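You operate a simulated robot arm through the tools that you are given. There is no shell and no other tool.

Carry out the task below with a simulated robot arm. There is one attempt and no reset: what you move stays moved.

Task
Fold the blue sheets at slow speed with the gap set as their slip says.
Fine: they lie on the feed table; push the blue guide in, leave the dials set, folder off again.

It is judged by the outcome, as a careful person would: the job done as asked, and still so three seconds after it is handed in. It fails if anything else is knocked over, pushed out of place, dropped, spilled or broken. Flat cloth is picked up by pressing the open fingertips on it (5 to 10 N) and closing them slowly along it; thin cloth reads only 2 to 8 mm in the jaws.

Robot
A 7-joint arm with a two-finger parallel gripper, fixed in place. Base frame: the origin is on the floor under the middle of its stand, x ahead of it, y to its left, z up. Units: mm, degrees, N and s.
It reaches about 1046 mm from its shoulder. Its first joint turns from -166.0 to 166.0 degrees. Payload 1.57 kg.
The tool frame sits at the grasp point between the pads (the TCP): z along the fingers, y along the line on which they close. The tips reach 30 mm beyond it. The gripper opens to 80 mm. The fingers are 17 mm wide and 12 mm thick; the gripper's body (40 by 82 mm) begins 80 mm behind the TCP.
Orientation is that of the tool frame in the base frame, as a unit quaternion [x, y, z, w]. With the fingers straight down and closing along the base's y, the tool's x points along the base's -x, its y along +y and its z along -z.

Tools
- The arm moves only by the tool send_rows. Its arguments are lists of equal length, an entry for each row: "travel": the shift along the tool's x, y, z in mm, a list of three; "rot": the turn, a rotation vector about the tool's x, y, z in degrees, a list of three. In form: {"travel": [[x, y, z], ...], "rot": [[rx, ry, rz], ...]}. A call has 1 to 20 rows; each row shifts and turns the commanded pose from where the row before left it, along the tool's axes as they then stand. "gripper" is the gripper command, from -1 (fully open) to 1 (shut), values between in proportion, set as the call begins (left out, the last holds). Each row takes 0.2 s and may step no farther than 50 mm and 8.6 degrees from the row before; otherwise, or with a gripper value out of range, the whole call is refused. A pose out of reach is approached as far as the arm can. The call stops where the force on the tool passes 40 N (or 10 N more than at its start, if that is more) or the arm is blocked; 0.2 s more then pass. The fingers move at their own pace (about 153 mm/s each) and stop on an object; they squeeze with about 28 N. The grip force told is the motor's: it shows also when the fingers shut on nothing. Time passes only in rows, and 0.2 s behind the last, so rows that do not move let the fingers close. It gives the time, the measured TCP pose, the force on the tool (base axes), the opening and the grip force at its end, in the units of the frame above (readings bear some noise), with the torque about the TCP (base axes, N m) and any sound that the robot's microphone picked up, and new pictures: "show" is both (left out), scene, wrist or none.
- Cameras (640 x 400 px; columns grow to the right, rows downward): "scene" is fixed at [397.7, -499.6, 1740.2]; the picture's right is [0.95, -0.30, 0.00], its down [-0.15, -0.49, -0.86] and it looks along [0.26, 0.82, -0.51] (base axes); focal length 339 px, centre (320, 200). "wrist" rides on the gripper at [72, -7, -122] in the tool frame; the picture's right is [0.09, 1.00, 0.00], its down [-0.84, 0.08, -0.54] and it looks along [-0.54, 0.05, 0.84] (tool axes); focal length 238 px, centre (320, 200). There is no depth. A picture from a camera that has moved, and an enlarged one, comes with that camera's place and axes in the base frame and with its lens.
- zoom(camera, box): a new picture of the part [left, top, right, bottom] of that camera's present view, enlarged. The clock stands still meanwhile.
- close_job(): hands the job in; it is judged then, once.

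Places have to be worked out from the pictures, the camera data and where the tool is seen. Open the gripper and draw the arm clear of the work before you hand the job in, unless the task says otherwise.

The tools are called after "Emit:" as name(argument=value, ...) on one line, values as JSON. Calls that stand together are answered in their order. send_rows: Moves the arm, as the interface text tells. Its arguments: {"type":"object","properties":{"travel":{"type":"array"},"rot":{"type":"array"},"gripper":{"type":"number"},"show":{"type":"string","enum":["both","scene","wrist","none"]}},"required":["travel","rot"]} The other tools are called the same way: zoom (camera, box) takes an enlarged picture of a part of a camera's view; close_job () hands the job in.

At the start:

```text
time_s: 0.0
tcp_pos: [227.9, 350.8, 1471.4]
tcp_rot: [0.0, 1.0, 0.0, 0.0]
force: [0.1, 0.1, 0.1]
wrist_torque: [0.02, 0.0, -0.02]
width: 80.0
grip_force: 0.0
```

scene: 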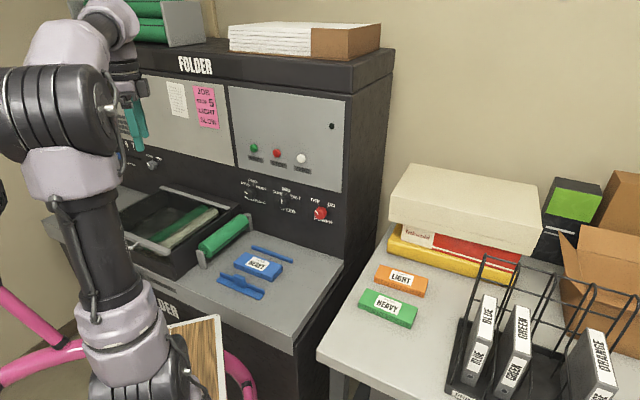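
wrist: 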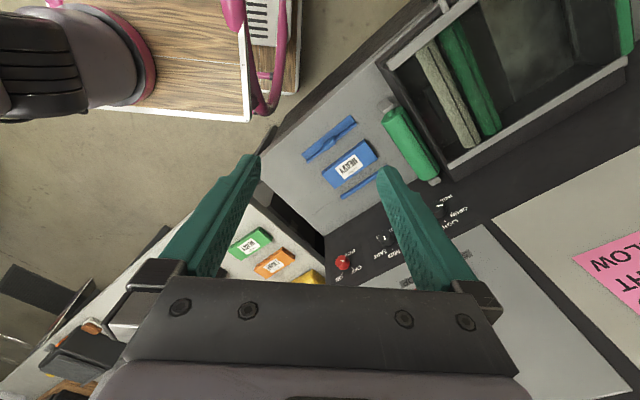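

I begin by looking closely at the folder panel, the notes, the slip and the sheets before moving anything.

Emit:
zoom(camera="scene", box=[220, 120, 360, 230])

Emit:
zoom(camera="scene", box=[120, 70, 240, 190])

Emit:
zoom(camera="scene", box=[190, 200, 310, 310])

Emit:
zoom(camera="scene", box=[340, 150, 640, 400])

Emit:
zoom(camera="wrist", box=[220, 60, 640, 320])

```text
3.64 times, centred on (290, 175) of scene
camera zoom: at [397.7, -499.6, 1740.2], right [0.95, -0.3, 0.0], down [-0.15, -0.49, -0.86], along [0.26, 0.82, -0.51], focal length 1232 px, centre (429, 291)
```

zoom: 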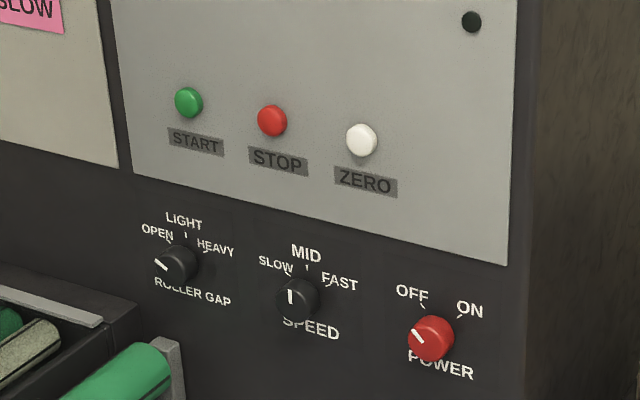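

```text
3.33 times, centred on (180, 130) of scene
camera zoom: at [397.7, -499.6, 1740.2], right [0.95, -0.3, 0.0], down [-0.15, -0.49, -0.86], along [0.26, 0.82, -0.51], focal length 1129 px, centre (787, 433)
```

zoom: 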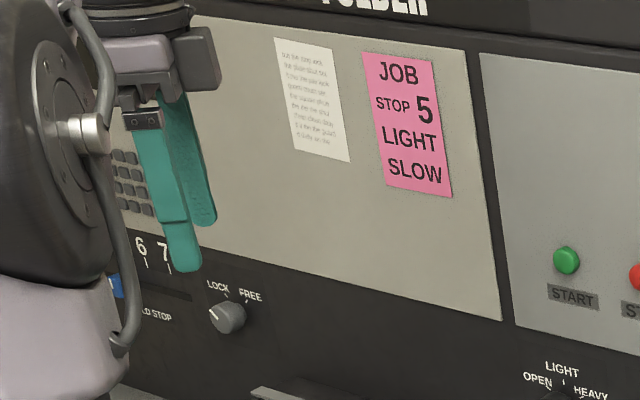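

```text
3.64 times, centred on (250, 255) of scene
camera zoom: at [397.7, -499.6, 1740.2], right [0.95, -0.3, 0.0], down [-0.15, -0.49, -0.86], along [0.26, 0.82, -0.51], focal length 1232 px, centre (574, 0)
```

zoom: 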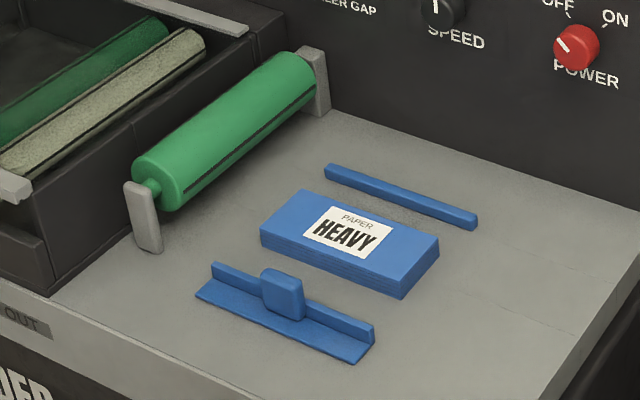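

```text
1.60 times, centred on (490, 275) of scene
camera zoom: at [397.7, -499.6, 1740.2], right [0.95, -0.3, 0.0], down [-0.15, -0.49, -0.86], along [0.26, 0.82, -0.51], focal length 542 px, centre (48, 80)
```

zoom: 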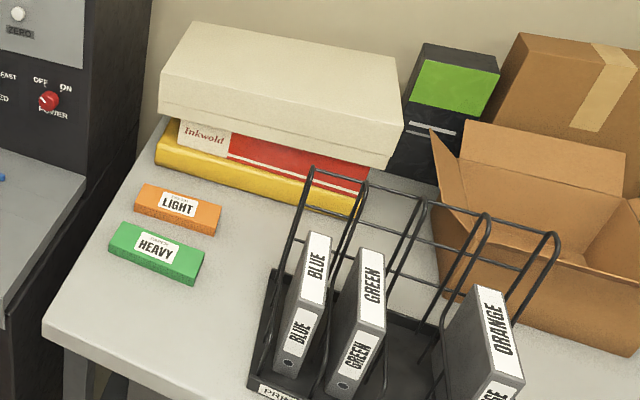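

```text
1.52 times, centred on (430, 190) of wrist
camera zoom: at [155.6, 345.8, 1593.6], right [-0.09, 1.0, 0.0], down [0.84, 0.08, 0.54], along [0.54, 0.05, -0.84], focal length 363 px, centre (152, 215)
```

zoom: 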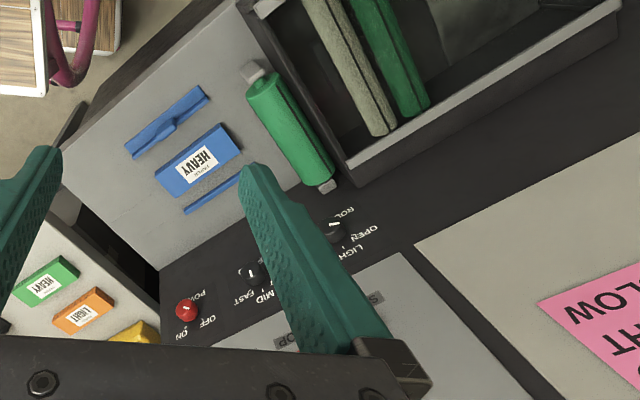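

The slip on the blue sheets reads "PAPER HEAVY" and the pink card is for another setting (LIGHT), so I will use HEAVY and SLOW. I estimate the power knob near (703, 466, 1086), the speed dial near (597, 575, 1088) and the gap dial near (492, 708, 1075). I'll move out and begin turning the gripper to face the panel with the camera on top.

Emit:
send_rows(travel=[[-38, 7, 5], [-38, 7, 5], [-38, 7, 5], [-38, 7, 5], [0, 0, 0], [0, 0, 0], [0, 0, 0], [0, 0, 0], [0, 0, 0], [0, 0, 0], [0, 0, 0], [0, 0, 0], [0, 0, 0]], rot=[[0, 0, 0], [0, 0, 0], [0, 0, 0], [0, 0, 0], [-5.606, 2.32, 5.606], [-5.606, 2.32, 5.606], [-5.606, 2.32, 5.606], [-5.606, 2.32, 5.606], [-5.606, 2.32, 5.606], [-5.606, 2.32, 5.606], [-5.606, 2.32, 5.606], [-5.606, 2.32, 5.606], [-5.606, 2.32, 5.606]], gripper=-1)

```text
time_s: 2.8
tcp_pos: [381.0, 379.5, 1450.2]
tcp_rot: [0.41, 0.796, 0.41, -0.171]
force: [0.1, 0.0, -0.3]
wrist_torque: [0.07, 0.01, 0.03]
width: 79.9
grip_force: 0.0
camera wrist: at [323.0, 318.2, 1565.5], right [0.73, 0.37, 0.57], down [0.53, -0.84, -0.14], along [0.42, 0.41, -0.81], focal length 238 px, centre (320, 200)
```

scene: 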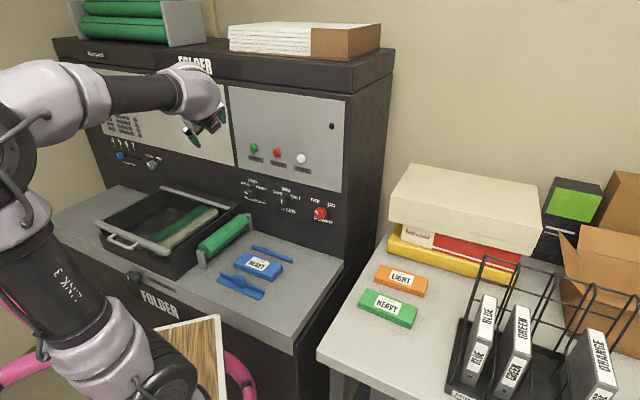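
wrist: 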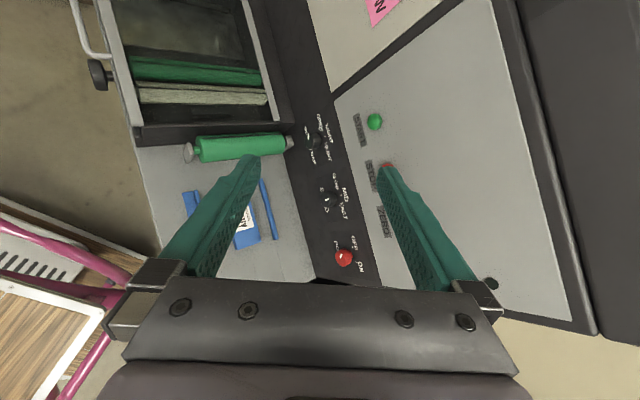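

The turn goes as commanded and the arm is clear. I finish the turn so that the fingers point at the panel.

Emit:
send_rows(travel=[[0, 0, 0], [0, 0, 0], [0, 0, 0], [0, 0, 0], [0, 0, 0], [0, 0, 0], [0, 0, 0], [0, 0, 0], [0, 0, 0]], rot=[[-5.606, 2.32, 5.606], [-5.606, 2.32, 5.606], [-5.606, 2.32, 5.606], [-5.606, 2.32, 5.606], [-5.606, 2.32, 5.606], [-5.606, 2.32, 5.606], [-5.606, 2.32, 5.606], [-5.606, 2.32, 5.606], [-5.606, 2.32, 5.606]])

```text
time_s: 4.8
tcp_pos: [379.9, 378.9, 1451.9]
tcp_rot: [0.654, 0.268, 0.654, -0.271]
force: [0.8, -0.1, 0.2]
wrist_torque: [0.0, -0.01, 0.05]
width: 79.9
grip_force: 0.0
camera wrist: at [288.7, 298.7, 1523.7], right [0.7, -0.71, 0.09], down [-0.33, -0.43, -0.84], along [0.63, 0.56, -0.54], focal length 238 px, centre (320, 200)
```

scene: 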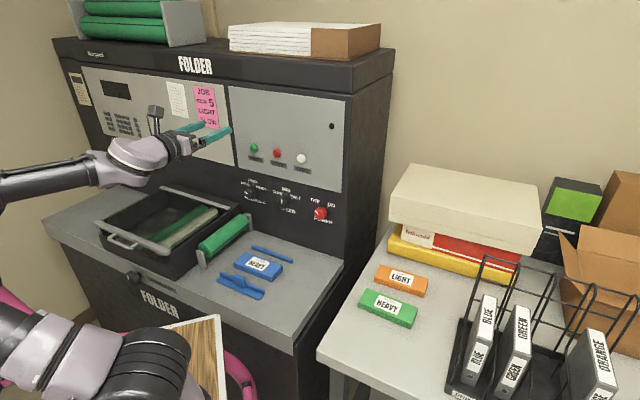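
wrist: 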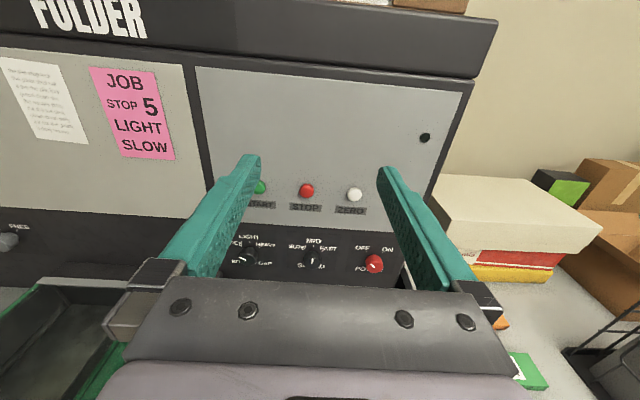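

The fingers now point straight at the panel with the image upright. I lower the tool 200 mm to see the dials more squarely.

Emit:
send_rows(travel=[[-40, 0, 0], [-40, 0, 0], [-40, 0, 0], [-40, 0, 0], [-40, 0, 0]], rot=[[0, 0, 0], [0, 0, 0], [0, 0, 0], [0, 0, 0], [0, 0, 0]])

```text
time_s: 6.0
tcp_pos: [360.3, 375.6, 1274.8]
tcp_rot: [0.684, 0.234, 0.598, -0.346]
force: [0.3, -0.4, 0.0]
wrist_torque: [0.01, -0.02, 0.02]
width: 80.0
grip_force: 0.1
stopped in row 5: the arm was blocked; the commanded pose is now the measured one
camera wrist: at [287.3, 281.3, 1352.6], right [0.75, -0.66, -0.1], down [-0.45, -0.38, -0.81], along [0.49, 0.65, -0.58], focal length 238 px, centre (320, 200)
```

scene: 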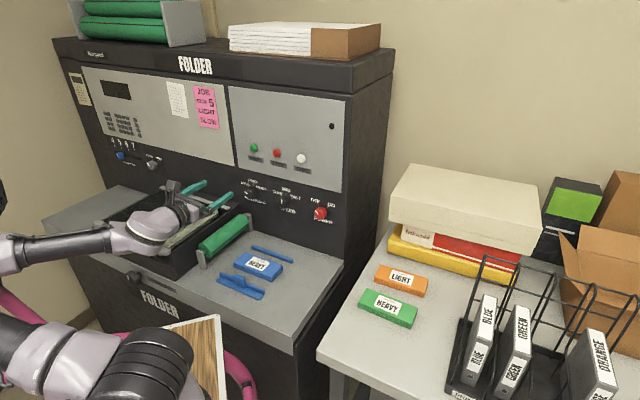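
wrist: 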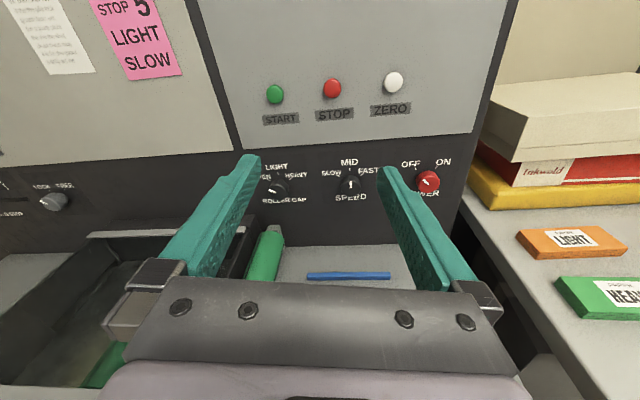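

The arm stopped with no contact force, so this is a joint limit rather than a collision. I'll read the dials from this view before changing posture.

Emit:
zoom(camera="wrist", box=[240, 60, 480, 220])

Emit:
zoom(camera="wrist", box=[0, 0, 200, 125])

Emit:
zoom(camera="scene", box=[50, 60, 230, 180])

```text
2.50 times, centred on (360, 140) of wrist
camera zoom: at [287.3, 281.3, 1352.6], right [0.75, -0.66, -0.1], down [-0.45, -0.38, -0.81], along [0.49, 0.65, -0.58], focal length 596 px, centre (220, 350)
```

zoom: 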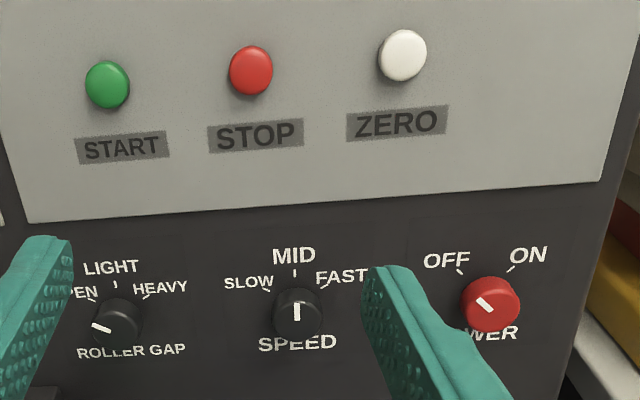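

```text
3.20 times, centred on (100, 62) of wrist
camera zoom: at [287.3, 281.3, 1352.6], right [0.75, -0.66, -0.1], down [-0.45, -0.38, -0.81], along [0.49, 0.65, -0.58], focal length 763 px, centre (1024, 640)
```

zoom: 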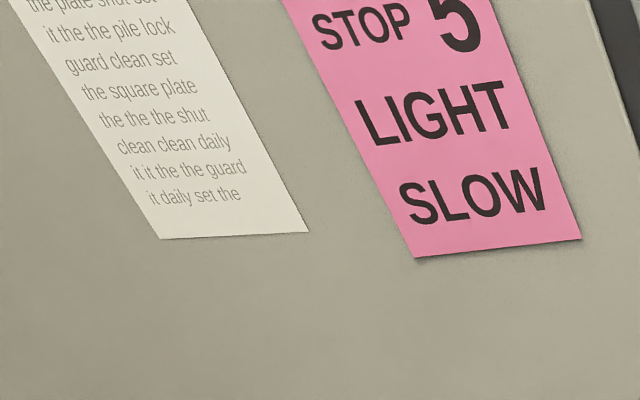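

```text
3.33 times, centred on (140, 120) of scene
camera zoom: at [397.7, -499.6, 1740.2], right [0.95, -0.3, 0.0], down [-0.15, -0.49, -0.86], along [0.26, 0.82, -0.51], focal length 1129 px, centre (920, 467)
```

zoom: 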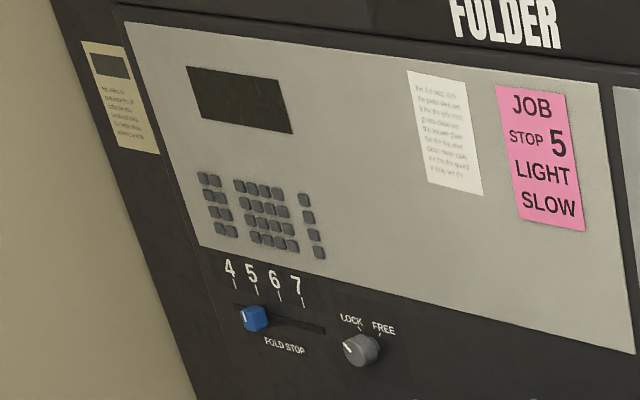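

The gap dial points at OPEN, speed at MID and power at OFF, so gap needs about +120° clockwise to HEAVY and speed about 60° counter-clockwise to SLOW. The fold stop already sits at 5 and locked, and I leave it alone. I move forward and up, straighten the tool and see whether the arm is freer there.

Emit:
send_rows(travel=[[25, 0, 30], [25, 0, 30], [10, 0, 30], [0, 0, 10], [0, 0, 10], [0, 0, 10], [0, 0, 0]], rot=[[0, 0, 0], [0, 0, 0], [0, 0, 0], [-2, 1.06, -3.7], [-2, 1.06, -3.7], [-2, 1.06, -3.7], [0, 0, 0]])

```text
time_s: 6.8
tcp_pos: [354.0, 392.9, 1276.0]
tcp_rot: [0.684, 0.281, 0.589, -0.327]
force: [-0.7, 0.8, -1.3]
wrist_torque: [0.02, 0.01, -0.04]
width: 80.0
grip_force: 0.0
stopped in row 3: the arm was blocked; the commanded pose is now the measured one
camera wrist: at [283.6, 302.4, 1360.1], right [0.78, -0.63, -0.03], down [-0.4, -0.47, -0.79], along [0.48, 0.62, -0.62], focal length 238 px, centre (320, 200)
```

scene: 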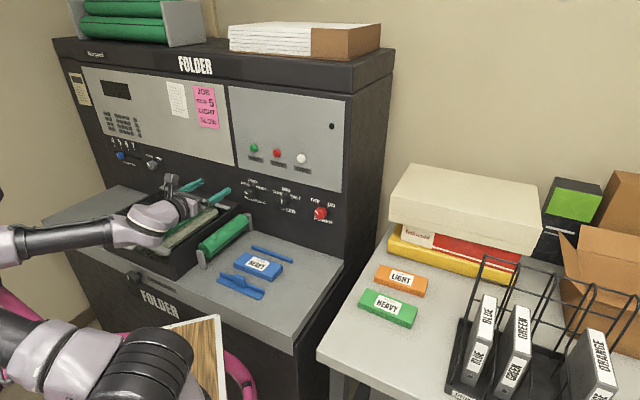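
wrist: 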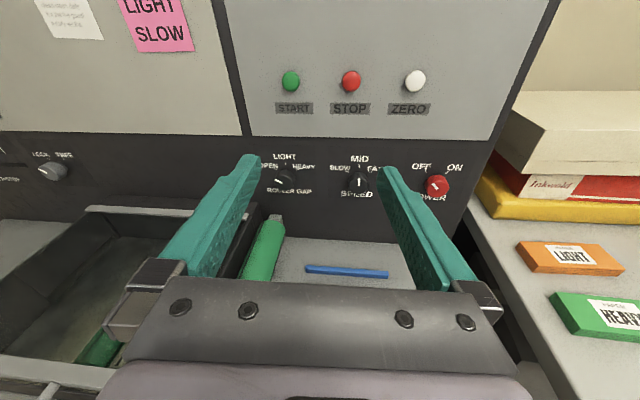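

The arm is near a joint limit here with the elbow swung far left. I back out straight up to free it before choosing a different wrist roll.

Emit:
send_rows(travel=[[15, 0, 0], [15, 0, 0], [20, 0, 0], [20, 0, 0], [20, 0, 0]], rot=[[0, 0, 0], [0, 0, 0], [0, 0, 0], [0, 0, 0], [0, 0, 0]], show="scene")

```text
time_s: 7.8
tcp_pos: [357.3, 388.5, 1313.5]
tcp_rot: [0.661, 0.313, 0.626, -0.269]
force: [-0.1, -0.7, 0.0]
wrist_torque: [-0.01, -0.01, -0.06]
width: 80.1
grip_force: 0.0
stopped in row 4: the arm was blocked; the commanded pose is now the measured one
```

scene: 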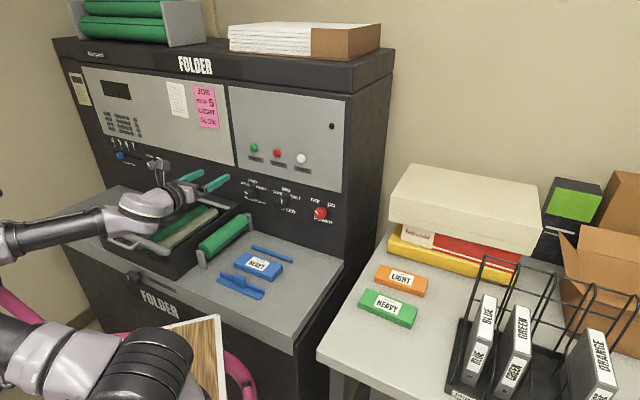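

It moves freely upward. Now I unroll the gripper about its own axis (toward the camera on the left side), away from the roll limit.

Emit:
send_rows(travel=[[10, 0, 0], [10, 0, 0], [10, 0, 0], [0, 0, 0], [0, 0, 0], [0, 0, 0], [0, 0, 0], [0, 0, 0], [0, 0, 0], [0, 0, 0], [0, 0, 0], [0, 0, 0]], rot=[[0, 0, -8], [0, 0, -8], [0, 0, -8], [0, 0, -8], [0, 0, -8], [0, 0, -8], [0, 0, -8], [0, 0, -8], [0, 0, -8], [0, 0, -8], [0, 0, -8], [0, 0, 0]])

```text
time_s: 10.6
tcp_pos: [356.4, 362.5, 1352.2]
tcp_rot: [0.309, 0.673, 0.649, 0.175]
force: [0.1, -0.3, -0.2]
wrist_torque: [0.01, 0.0, 0.0]
width: 80.1
grip_force: 0.1
stopped in row 12: the arm was blocked; the commanded pose is now the measured one
camera wrist: at [222.7, 315.9, 1369.9], right [0.12, 0.03, 0.99], down [0.3, -0.95, -0.01], along [0.95, 0.3, -0.12], focal length 238 px, centre (320, 200)
```

scene: 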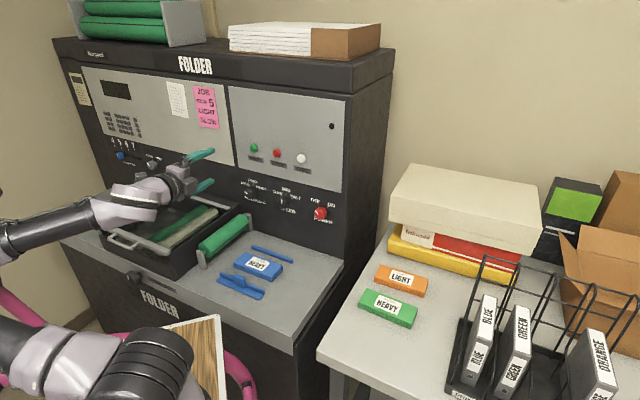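
wrist: 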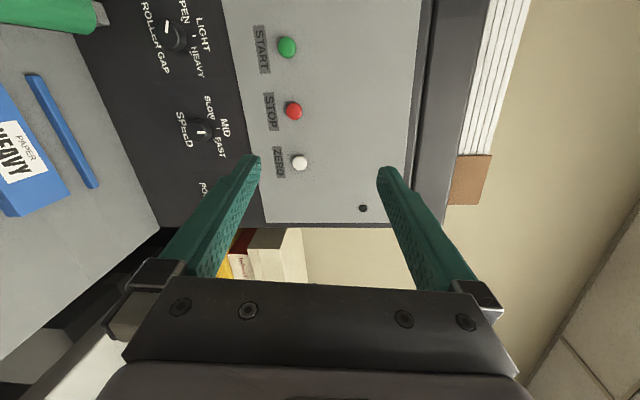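

The elbow is still low and to the left. I'll bring the gripper back to pointing down while raising it, to recover a normal arm posture, then approach with the camera underneath or at the side.

Emit:
send_rows(travel=[[0, 20, 0], [0, 20, 0], [0, 20, 0], [0, 20, 0], [0, 15, -10], [0, 10, -15], [0, 0, -20], [0, 0, -20], [0, 0, -20], [0, 0, -10], [0, 0, 0]], rot=[[8, 0, 0], [8, 0, 0], [8, 0, 0], [8, 0, 0], [8, 0, 0], [8, 0, 0], [8, 0, 0], [8, 0, 0], [8, 0, 0], [8, 0, 0], [0, 0, 0]], show="scene")

```text
time_s: 11.1
tcp_pos: [325.6, 375.6, 1358.8]
tcp_rot: [0.258, 0.741, 0.571, 0.241]
force: [-0.3, 0.0, 0.9]
wrist_torque: [-0.04, 0.03, -0.08]
width: 80.1
grip_force: 0.1
stopped in row 2: the arm was blocked; the commanded pose is now the measured one
```

scene: 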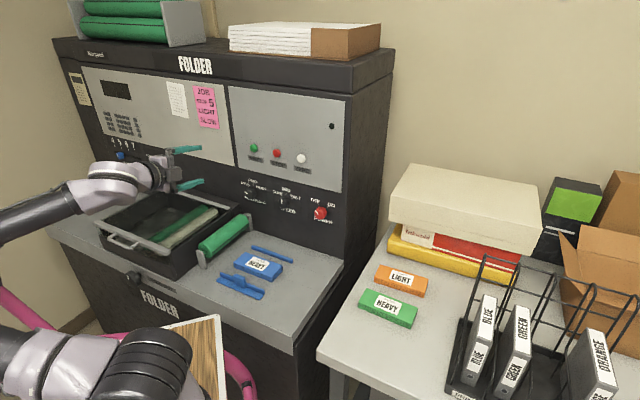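

It did move but could not keep pace, as if near a singular posture; I'll try the same motion in smaller, slower steps.

Emit:
send_rows(travel=[[0, 0, 0], [0, 5, 0], [0, 5, 0], [0, 5, 0], [0, 5, 0], [0, 5, 0], [0, 5, 0], [0, 5, 0], [0, 5, 0], [0, 5, 0], [0, 5, 0], [0, 5, 0], [0, 5, 0]], rot=[[0, 0, 0], [3, 0, 0], [3, 0, 0], [3, 0, 0], [3, 0, 0], [3, 0, 0], [3, 0, 0], [3, 0, 0], [3, 0, 0], [3, 0, 0], [3, 0, 0], [3, 0, 0], [3, 0, 0]], show="scene")

```text
time_s: 12.2
tcp_pos: [308.1, 379.7, 1343.0]
tcp_rot: [0.243, 0.783, 0.497, 0.284]
force: [-0.9, 0.0, 0.2]
wrist_torque: [-0.01, -0.02, -0.06]
width: 80.3
grip_force: 0.1
stopped in row 5: the arm was blocked; the commanded pose is now the measured one
```

scene: 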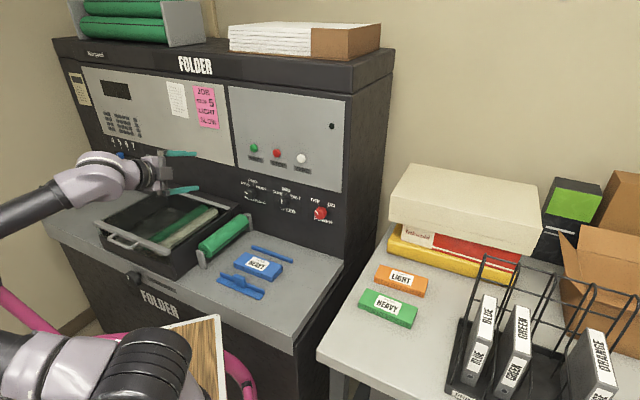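

The upper arm has swung down to the left, probably at its shoulder limit. I'll pull the hand to the right and outward (base +x) so that the arm stretches and the elbow comes back.

Emit:
send_rows(travel=[[-14, 2, 14], [-14, 2, 14], [-14, 2, 14], [-14, 2, 14], [-14, 2, 14], [-14, 2, 14]], rot=[[0, 0, 0], [0, 0, 0], [0, 0, 0], [0, 0, 0], [0, 0, 0], [0, 0, 0]], show="scene")

```text
time_s: 13.3
tcp_pos: [313.0, 391.3, 1320.5]
tcp_rot: [0.16, 0.793, 0.502, 0.307]
force: [-0.5, 0.1, -0.2]
wrist_torque: [-0.04, -0.03, -0.03]
width: 80.2
grip_force: 0.1
stopped in row 5: the arm was blocked; the commanded pose is now the measured one
```

scene: 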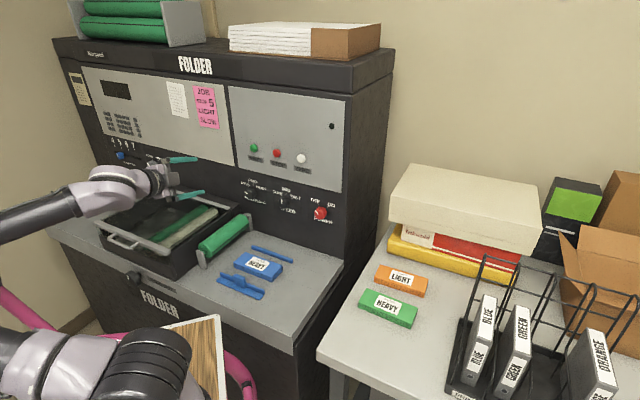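

Still held by a limit. I try pure upward motion in small steps, which freed it before.

Emit:
send_rows(travel=[[-4.9, 13.4, -4.6], [-4.9, 13.4, -4.6], [-4.9, 13.4, -4.6], [-4.9, 13.4, -4.6], [-4.9, 13.4, -4.6], [-4.9, 13.4, -4.6]], rot=[[0, 0, 0], [0, 0, 0], [0, 0, 0], [0, 0, 0], [0, 0, 0], [0, 0, 0]], show="scene")

```text
time_s: 14.4
tcp_pos: [301.6, 390.3, 1332.7]
tcp_rot: [0.131, 0.803, 0.457, 0.359]
force: [0.4, -0.4, 0.6]
wrist_torque: [-0.01, -0.01, -0.05]
width: 79.8
grip_force: 0.0
stopped in row 5: the arm was blocked; the commanded pose is now the measured one
```

scene: 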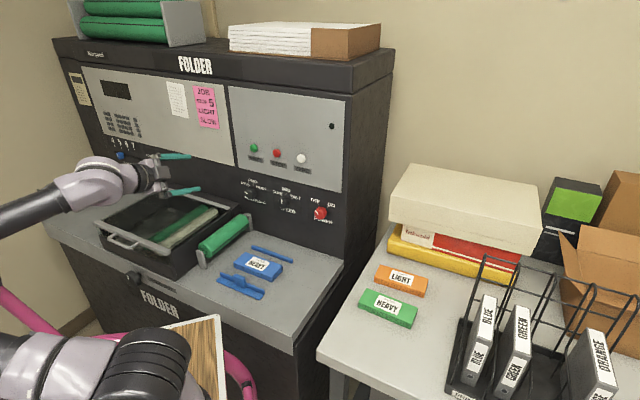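

The hand tends to roll toward "camera down" as it gets limited, so I follow that: roll further to camera-down in place.

Emit:
send_rows(travel=[[0, 0, 0], [0, 0, 0], [0, 0, 0], [0, 0, 0], [0, 0, 0], [0, 0, 0], [0, 0, 0], [0, 0, 0], [0, 0, 0], [0, 0, 0], [0, 0, 0]], rot=[[0, 0, 0], [0, 0, -6], [0, 0, -6], [0, 0, -6], [0, 0, -6], [0, 0, -6], [0, 0, -6], [0, 0, -6], [0, 0, -6], [0, 0, -6], [0, 0, 0]])

```text
time_s: 16.4
tcp_pos: [278.9, 389.8, 1319.6]
tcp_rot: [-0.212, 0.763, 0.26, 0.552]
force: [0.6, 0.1, -0.6]
wrist_torque: [-0.04, -0.02, 0.02]
width: 80.0
grip_force: 0.0
stopped in row 9: the arm was blocked; the commanded pose is now the measured one
camera wrist: at [171.8, 305.5, 1281.7], right [-0.64, 0.77, 0.07], down [-0.19, -0.25, 0.95], along [0.75, 0.59, 0.31], focal length 238 px, centre (320, 200)
```

scene: 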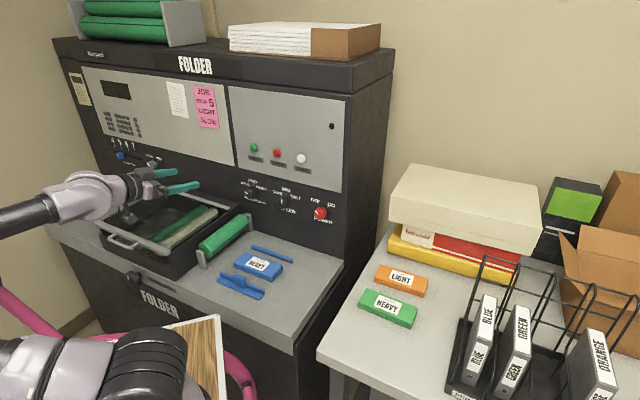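
wrist: 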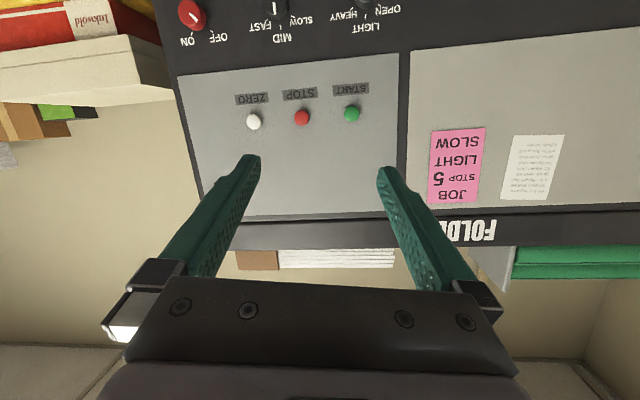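

The camera is now underneath. I test upward motion from this roll.

Emit:
send_rows(travel=[[0, 0, 0], [-14.3, 2.4, -3.8], [-14.3, 2.4, -3.8], [-14.3, 2.4, -3.8], [-14.3, 2.4, -3.8], [-14.3, 2.4, -3.8], [-14.3, 2.4, -3.8], [-14.3, 2.4, -3.8], [-14.3, 2.4, -3.8]], rot=[[0, 0, 0], [0, 0, 0], [0, 0, 0], [0, 0, 0], [0, 0, 0], [0, 0, 0], [0, 0, 0], [0, 0, 0], [0, 0, 0]], show="scene")

```text
time_s: 18.0
tcp_pos: [294.1, 353.0, 1307.5]
tcp_rot: [-0.227, 0.796, 0.178, 0.532]
force: [0.3, -0.4, 0.3]
wrist_torque: [-0.05, 0.02, -0.01]
width: 79.9
grip_force: 0.2
stopped in row 8: the arm was blocked; the commanded pose is now the measured one
```

scene: 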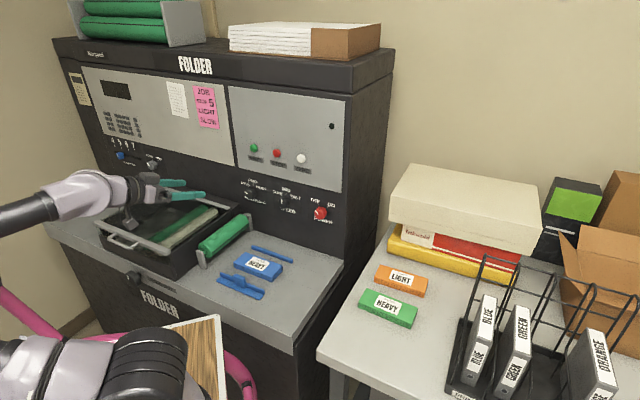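

I think the shoulder tilt joint is at its limit with the upper arm lying left. I command the motion that rigidly raises the arm about that shoulder axis (hand going +x, slightly up, pitching down) to pull it off the limit.

Emit:
send_rows(travel=[[0, 0, 0], [-8.2, -10.3, 6], [-8.2, -10.3, 6], [-8.2, -10.3, 6], [-8.2, -10.3, 6], [-8.2, -10.3, 6], [-8.2, -10.3, 6], [0, 0, 0]], rot=[[0, 0, 0], [-1.31, 3.13, 3.64], [-1.31, 3.13, 3.64], [-1.31, 3.13, 3.64], [-1.31, 3.13, 3.64], [-1.31, 3.13, 3.64], [-1.31, 3.13, 3.64], [0, 0, 0]], show="scene")

```text
time_s: 19.8
tcp_pos: [375.1, 332.4, 1321.8]
tcp_rot: [-0.133, 0.885, 0.293, 0.337]
force: [-0.3, -0.4, 0.1]
wrist_torque: [0.0, 0.02, 0.04]
width: 80.0
grip_force: 0.0
```

scene: 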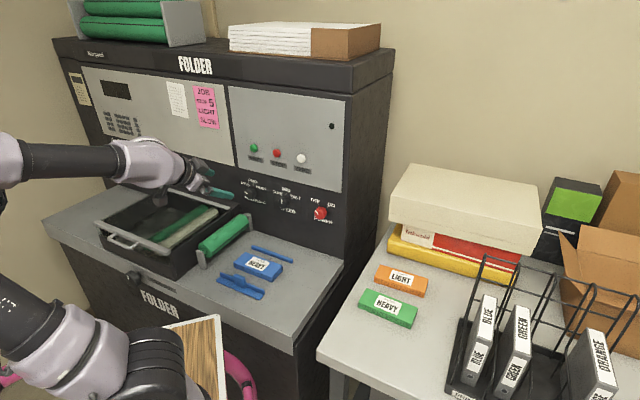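

That worked: the upper arm is rising and the pose tracks well. I continue the same motion.

Emit:
send_rows(travel=[[-8.2, -10.3, 6], [-8.2, -10.3, 6], [-8.2, -10.3, 6], [-8.2, -10.3, 6], [-8.2, -10.3, 6], [0, 0, 0]], rot=[[-1.31, 3.13, 3.64], [-1.31, 3.13, 3.64], [-1.31, 3.13, 3.64], [-1.31, 3.13, 3.64], [-1.31, 3.13, 3.64], [0, 0, 0]], show="scene")

```text
time_s: 21.2
tcp_pos: [440.4, 312.2, 1298.1]
tcp_rot: [-0.05, 0.914, 0.371, 0.155]
force: [-0.1, -0.3, -0.3]
wrist_torque: [-0.02, 0.01, -0.02]
width: 80.0
grip_force: 0.3
```

scene: 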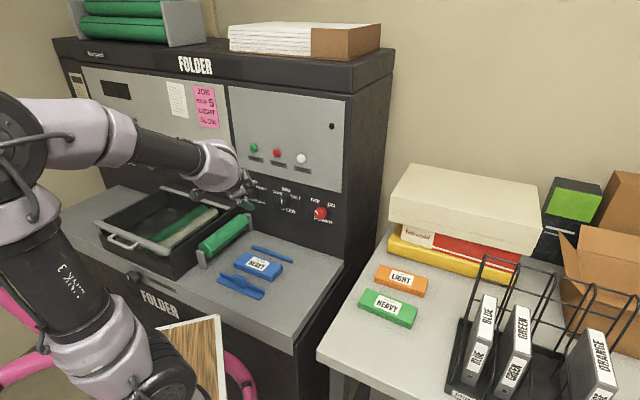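

The elbow is up again. Now I move the hand out toward the panel (about 150 mm short of the dials) before levelling it, so the wrist is well away from the shoulder.

Emit:
send_rows(travel=[[-10.6, 19.1, 23.8], [-10.6, 19.1, 23.8], [-10.6, 19.1, 23.8], [-10.6, 19.1, 23.8], [0, 0, 0]], rot=[[0, 0, 0], [0, 0, 0], [0, 0, 0], [0, 0, 0], [0, 0, 0]], show="scene")

```text
time_s: 22.4
tcp_pos: [487.5, 432.8, 1298.2]
tcp_rot: [-0.051, 0.914, 0.371, 0.156]
force: [-1.0, -0.5, -0.5]
wrist_torque: [0.02, -0.01, 0.01]
width: 79.9
grip_force: 0.0
```

scene: 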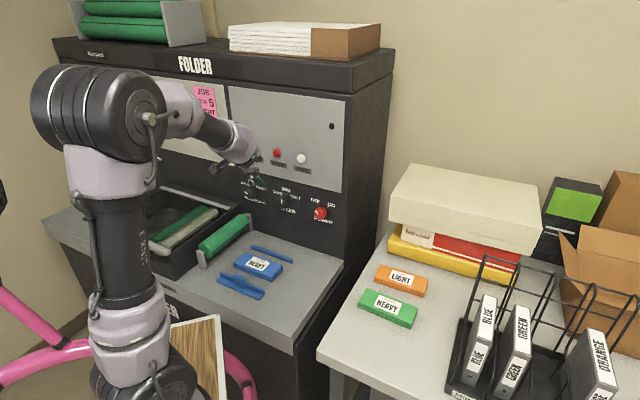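

Good tracking. Now I level the hand here (8 rows), with the camera ending at lower left.

Emit:
send_rows(travel=[[0, 0, 0], [0, 0, 0], [0, 0, 0], [0, 0, 0], [0, 0, 0], [0, 0, 0], [0, 0, 0], [0, 0, 0], [0, 0, 0]], rot=[[-2.33, -5.71, -0.96], [-2.33, -5.71, -0.96], [-2.33, -5.71, -0.96], [-2.33, -5.71, -0.96], [-2.33, -5.71, -0.96], [-2.33, -5.71, -0.96], [-2.33, -5.71, -0.96], [-2.33, -5.71, -0.96], [0, 0, 0]])

```text
time_s: 24.4
tcp_pos: [487.5, 432.4, 1297.8]
tcp_rot: [0.014, 0.707, 0.49, 0.51]
force: [-0.1, 0.5, 0.0]
wrist_torque: [0.0, 0.01, 0.01]
width: 79.8
grip_force: 0.0
camera wrist: at [366.0, 384.1, 1243.4], right [-0.52, 0.56, 0.64], down [-0.03, -0.76, 0.65], along [0.85, 0.31, 0.42], focal length 238 px, centre (320, 200)
```

scene: 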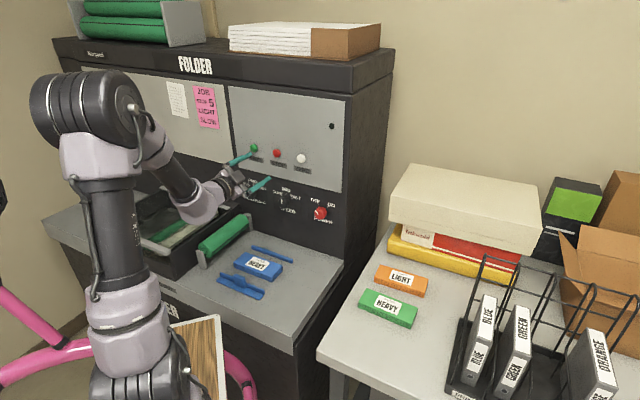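
wrist: 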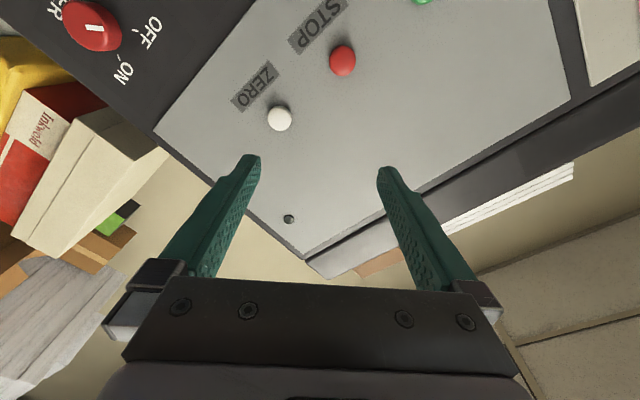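

The hand is level and tracks exactly. I now roll about the finger axis to bring the camera up top, which should only use the last joint, to view the dials and learn its range.

Emit:
send_rows(travel=[[0, 0, 0], [0, 0, 0], [0, 0, 0], [0, 0, 0], [0, 0, 0], [0, 0, 0], [0, 0, 0], [0, 0, 0], [0, 0, 0], [0, 0, 0], [0, 0, 0], [0, 0, 0], [0, 0, 0], [0, 0, 0]], rot=[[0, 0, 8], [0, 0, 8], [0, 0, 8], [0, 0, 8], [0, 0, 8], [0, 0, 8], [0, 0, 8], [0, 0, 8], [0, 0, 8], [0, 0, 8], [0, 0, 8], [0, 0, 8], [0, 0, 8], [0, 0, 0]])

```text
time_s: 27.4
tcp_pos: [486.9, 431.7, 1297.1]
tcp_rot: [0.566, 0.424, 0.703, -0.074]
force: [-0.2, 0.5, -0.8]
wrist_torque: [0.01, 0.01, 0.0]
width: 80.2
grip_force: 0.1
camera wrist: at [368.5, 381.1, 1356.9], right [0.55, -0.59, 0.59], down [-0.06, -0.73, -0.68], along [0.83, 0.34, -0.44], focal length 238 px, centre (320, 200)
```

scene: 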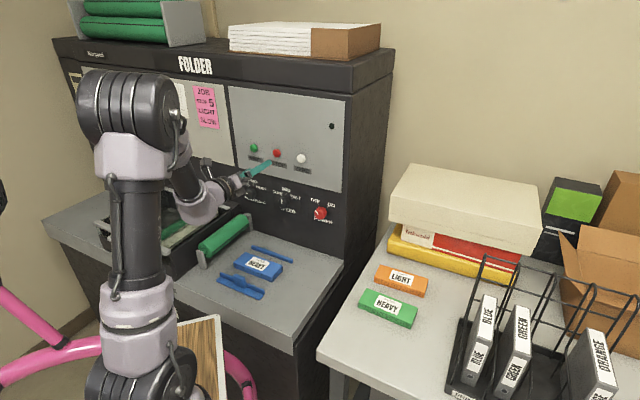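
wrist: 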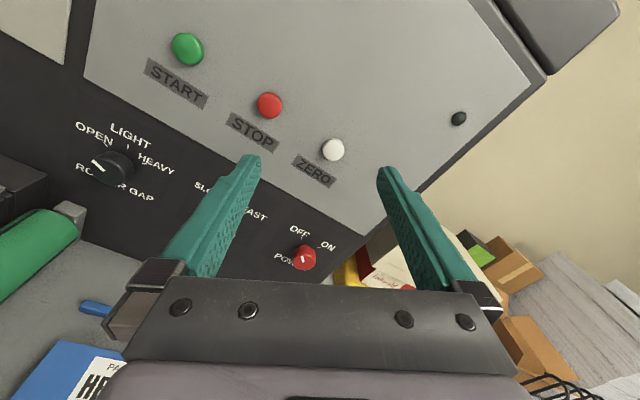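

The roll works all the way to the camera being upper left. Now I test descending toward dial height in modest steps.

Emit:
send_rows(travel=[[-17.2, -10.2, 0], [-17.2, -10.2, 0], [-17.2, -10.2, 0], [-17.2, -10.2, 0], [-17.2, -10.2, 0], [0, 0, 0]], rot=[[0, 0, 0], [0, 0, 0], [0, 0, 0], [0, 0, 0], [0, 0, 0], [0, 0, 0]])

```text
time_s: 28.8
tcp_pos: [486.6, 433.0, 1198.9]
tcp_rot: [0.565, 0.424, 0.704, -0.072]
force: [0.3, 1.0, 0.2]
wrist_torque: [0.04, -0.01, -0.01]
width: 80.0
grip_force: 0.0
camera wrist: at [369.2, 381.7, 1257.3], right [0.55, -0.59, 0.59], down [-0.06, -0.73, -0.68], along [0.84, 0.34, -0.44], focal length 238 px, centre (320, 200)
```

scene: 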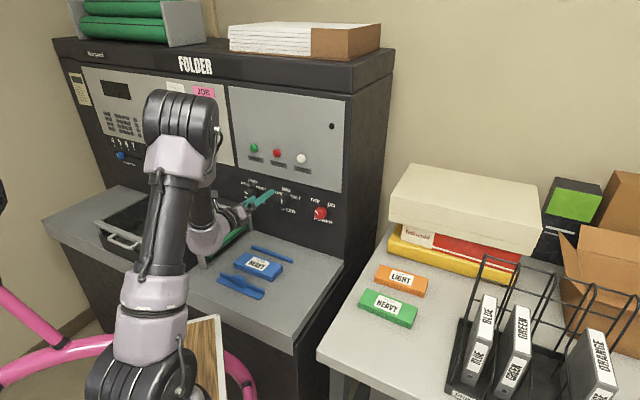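
wrist: 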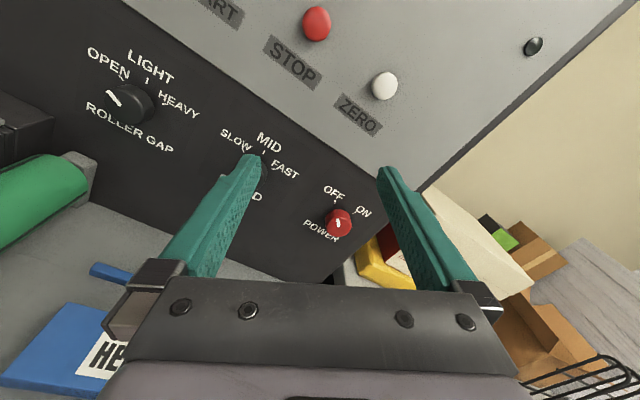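

Tracking is perfect. I zoom on the dials for readings, then continue down.

Emit:
zoom(camera="wrist", box=[60, 30, 380, 260])

Emit:
send_rows(travel=[[-17.2, -10.2, 0], [-17.2, -10.2, 0], [-17.2, -10.2, 0], [0, 0, 0]], rot=[[0, 0, 0], [0, 0, 0], [0, 0, 0], [0, 0, 0]])

```text
1.74 times, centred on (220, 145) of wrist
camera zoom: at [369.2, 381.7, 1257.3], right [0.55, -0.59, 0.59], down [-0.06, -0.73, -0.68], along [0.84, 0.34, -0.44], focal length 414 px, centre (494, 296)
```

zoom: 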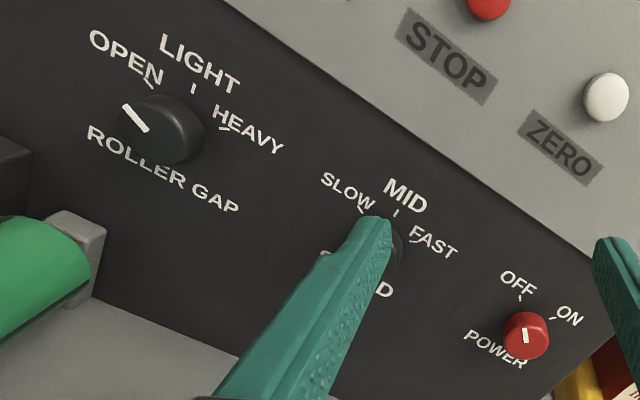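

```text
time_s: 29.8
tcp_pos: [487.8, 432.4, 1138.8]
tcp_rot: [0.565, 0.424, 0.704, -0.072]
force: [0.7, -0.7, -0.4]
wrist_torque: [-0.05, 0.01, 0.0]
width: 79.8
grip_force: 0.1
camera wrist: at [369.5, 381.0, 1197.8], right [0.55, -0.59, 0.59], down [-0.06, -0.73, -0.68], along [0.84, 0.34, -0.44], focal length 238 px, centre (320, 200)
```

scene: 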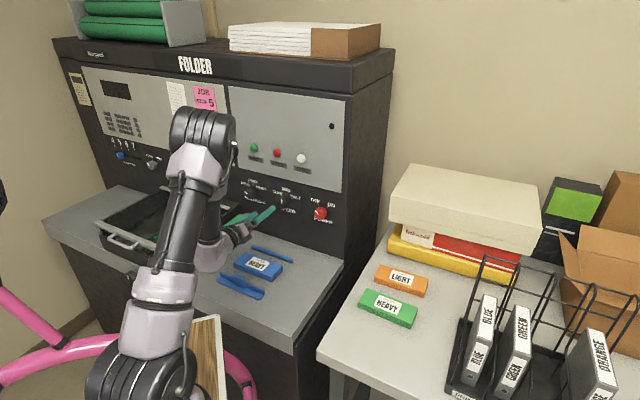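
wrist: 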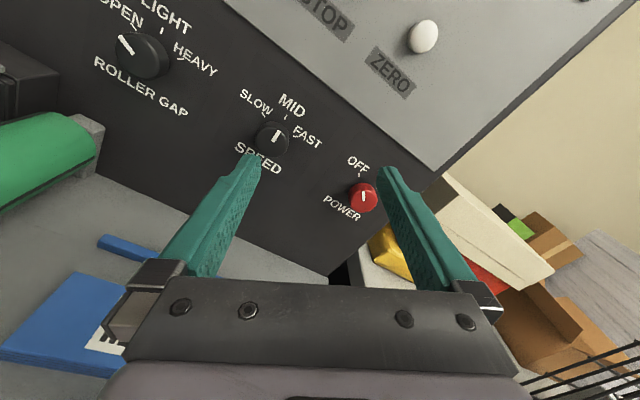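

The hand stays level at 1139 mm height, so the dials are within reach. I zoom in to locate the knob faces and their marks accurately from here.

Emit:
zoom(camera="wrist", box=[80, 0, 240, 120])

Emit:
zoom(camera="wrist", box=[220, 80, 400, 220])

Emit:
zoom(camera="scene", box=[225, 165, 345, 240])

```text
3.33 times, centred on (160, 60) of wrist
camera zoom: at [369.5, 381.0, 1197.8], right [0.55, -0.59, 0.59], down [-0.06, -0.73, -0.68], along [0.84, 0.34, -0.44], focal length 794 px, centre (853, 667)
```

zoom: 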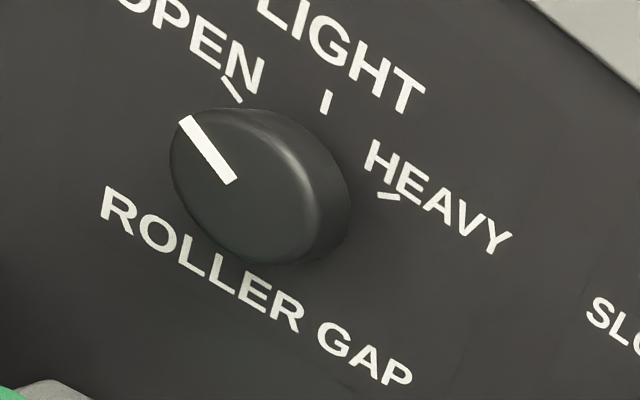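

```text
2.86 times, centred on (310, 150) of wrist
camera zoom: at [369.5, 381.0, 1197.8], right [0.55, -0.59, 0.59], down [-0.06, -0.73, -0.68], along [0.84, 0.34, -0.44], focal length 681 px, centre (349, 343)
```

zoom: 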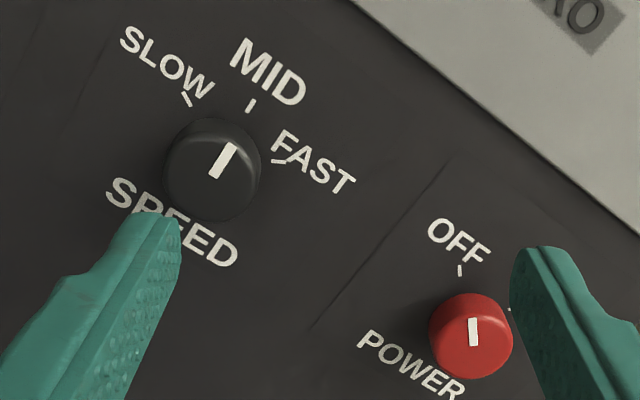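

```text
5.33 times, centred on (285, 202) of scene
camera zoom: at [397.7, -499.6, 1740.2], right [0.95, -0.3, 0.0], down [-0.15, -0.49, -0.86], along [0.26, 0.82, -0.51], focal length 1806 px, centre (507, 187)
```

zoom: 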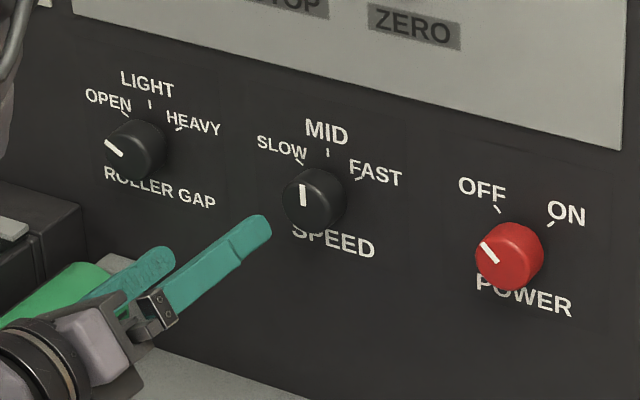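

Measured from these views: knob faces at about (695,464,1084), (589,571,1084) and (478,684,1080), the panel about 27 mm behind them, with ticks at ±60°. The gap mark is on OPEN (-60°) and the speed mark on MID. I line up in front of the speed dial first, correcting yaw slightly.

Emit:
send_rows(travel=[[0, 0, 0], [-5.2, -9.1, 14.8], [-5.2, -9.1, 14.8], [-5.2, -9.1, 14.8], [-5.2, -9.1, 14.8], [-5.2, -9.1, 14.8], [-5.2, -9.1, 14.8], [0, 0, 0]], rot=[[1.54, 0.93, 0], [0, 0, 0], [0, 0, 0], [0, 0, 0], [0, 0, 0], [0, 0, 0], [0, 0, 0], [0, 0, 0]])

```text
time_s: 31.6
tcp_pos: [531.5, 516.0, 1084.4]
tcp_rot: [0.559, 0.432, 0.703, -0.083]
force: [0.6, -0.5, 0.4]
wrist_torque: [-0.02, 0.01, -0.02]
width: 80.0
grip_force: 0.0
camera wrist: at [413.9, 461.6, 1142.8], right [0.57, -0.58, 0.59], down [-0.04, -0.73, -0.68], along [0.82, 0.36, -0.44], focal length 238 px, centre (320, 200)
```

scene: 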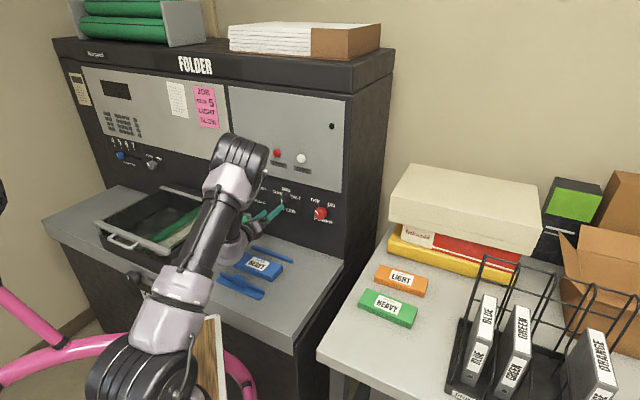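
wrist: 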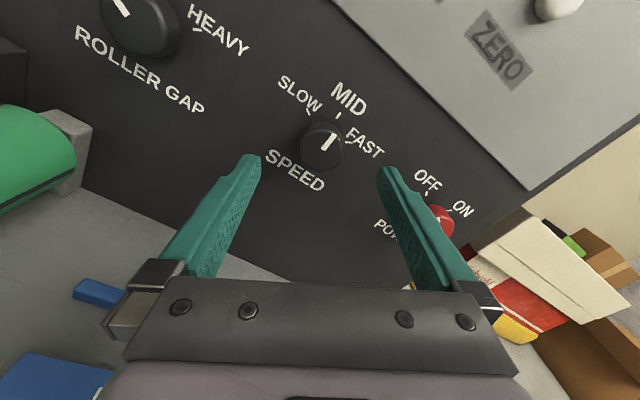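

The tool axis projects to about (320, 145) at the knob face distance, and the speed knob appears right there. I zoom to check the alignment closely.

Emit:
zoom(camera="wrist", box=[260, 90, 390, 190])

Emit:
zoom(camera="scene", box=[225, 165, 345, 240])

```text
4.00 times, centred on (325, 140) of wrist
camera zoom: at [413.9, 461.6, 1142.8], right [0.57, -0.58, 0.59], down [-0.04, -0.73, -0.68], along [0.82, 0.36, -0.44], focal length 953 px, centre (300, 440)
```

zoom: 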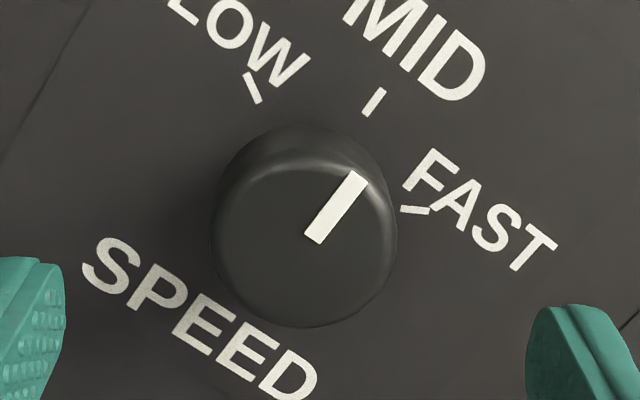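

```text
5.33 times, centred on (285, 202) of scene
camera zoom: at [397.7, -499.6, 1740.2], right [0.95, -0.3, 0.0], down [-0.15, -0.49, -0.86], along [0.26, 0.82, -0.51], focal length 1806 px, centre (507, 187)
```

zoom: 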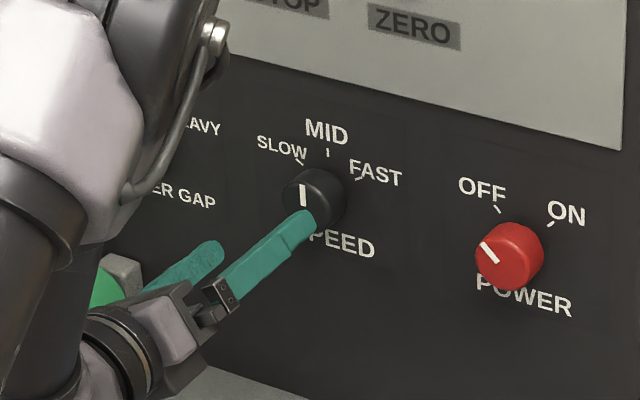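

The knob is centred side to side; its distance along the axis is between 65 and 80 mm. I advance 25 mm and compare again to resolve that.

Emit:
send_rows(travel=[[0, 0, 12.5], [0, 0, 12.5], [0, 0, 0]], rot=[[0, 0, 0], [0, 0, 0], [0, 0, 0]], show="none")

Emit:
zoom(camera="wrist", box=[240, 80, 400, 200])

```text
time_s: 32.4
tcp_pos: [550.1, 534.0, 1083.9]
tcp_rot: [0.559, 0.433, 0.702, -0.083]
force: [0.9, 0.3, -0.3]
wrist_torque: [-0.06, 0.0, 0.01]
width: 79.8
grip_force: 0.1
```

```text
3.33 times, centred on (320, 140) of wrist
camera zoom: at [431.7, 478.7, 1142.7], right [0.57, -0.58, 0.59], down [-0.04, -0.73, -0.68], along [0.82, 0.36, -0.44], focal length 794 px, centre (320, 400)
```

zoom: 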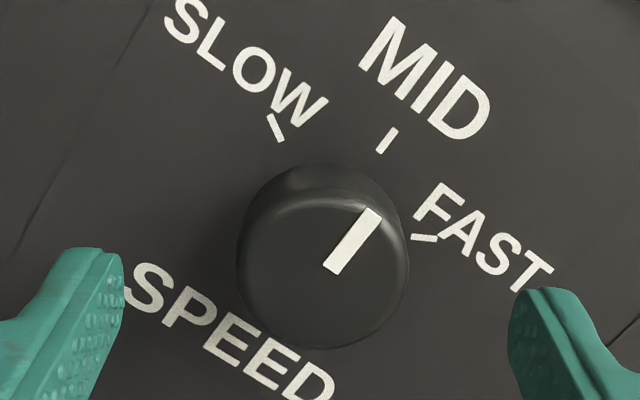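

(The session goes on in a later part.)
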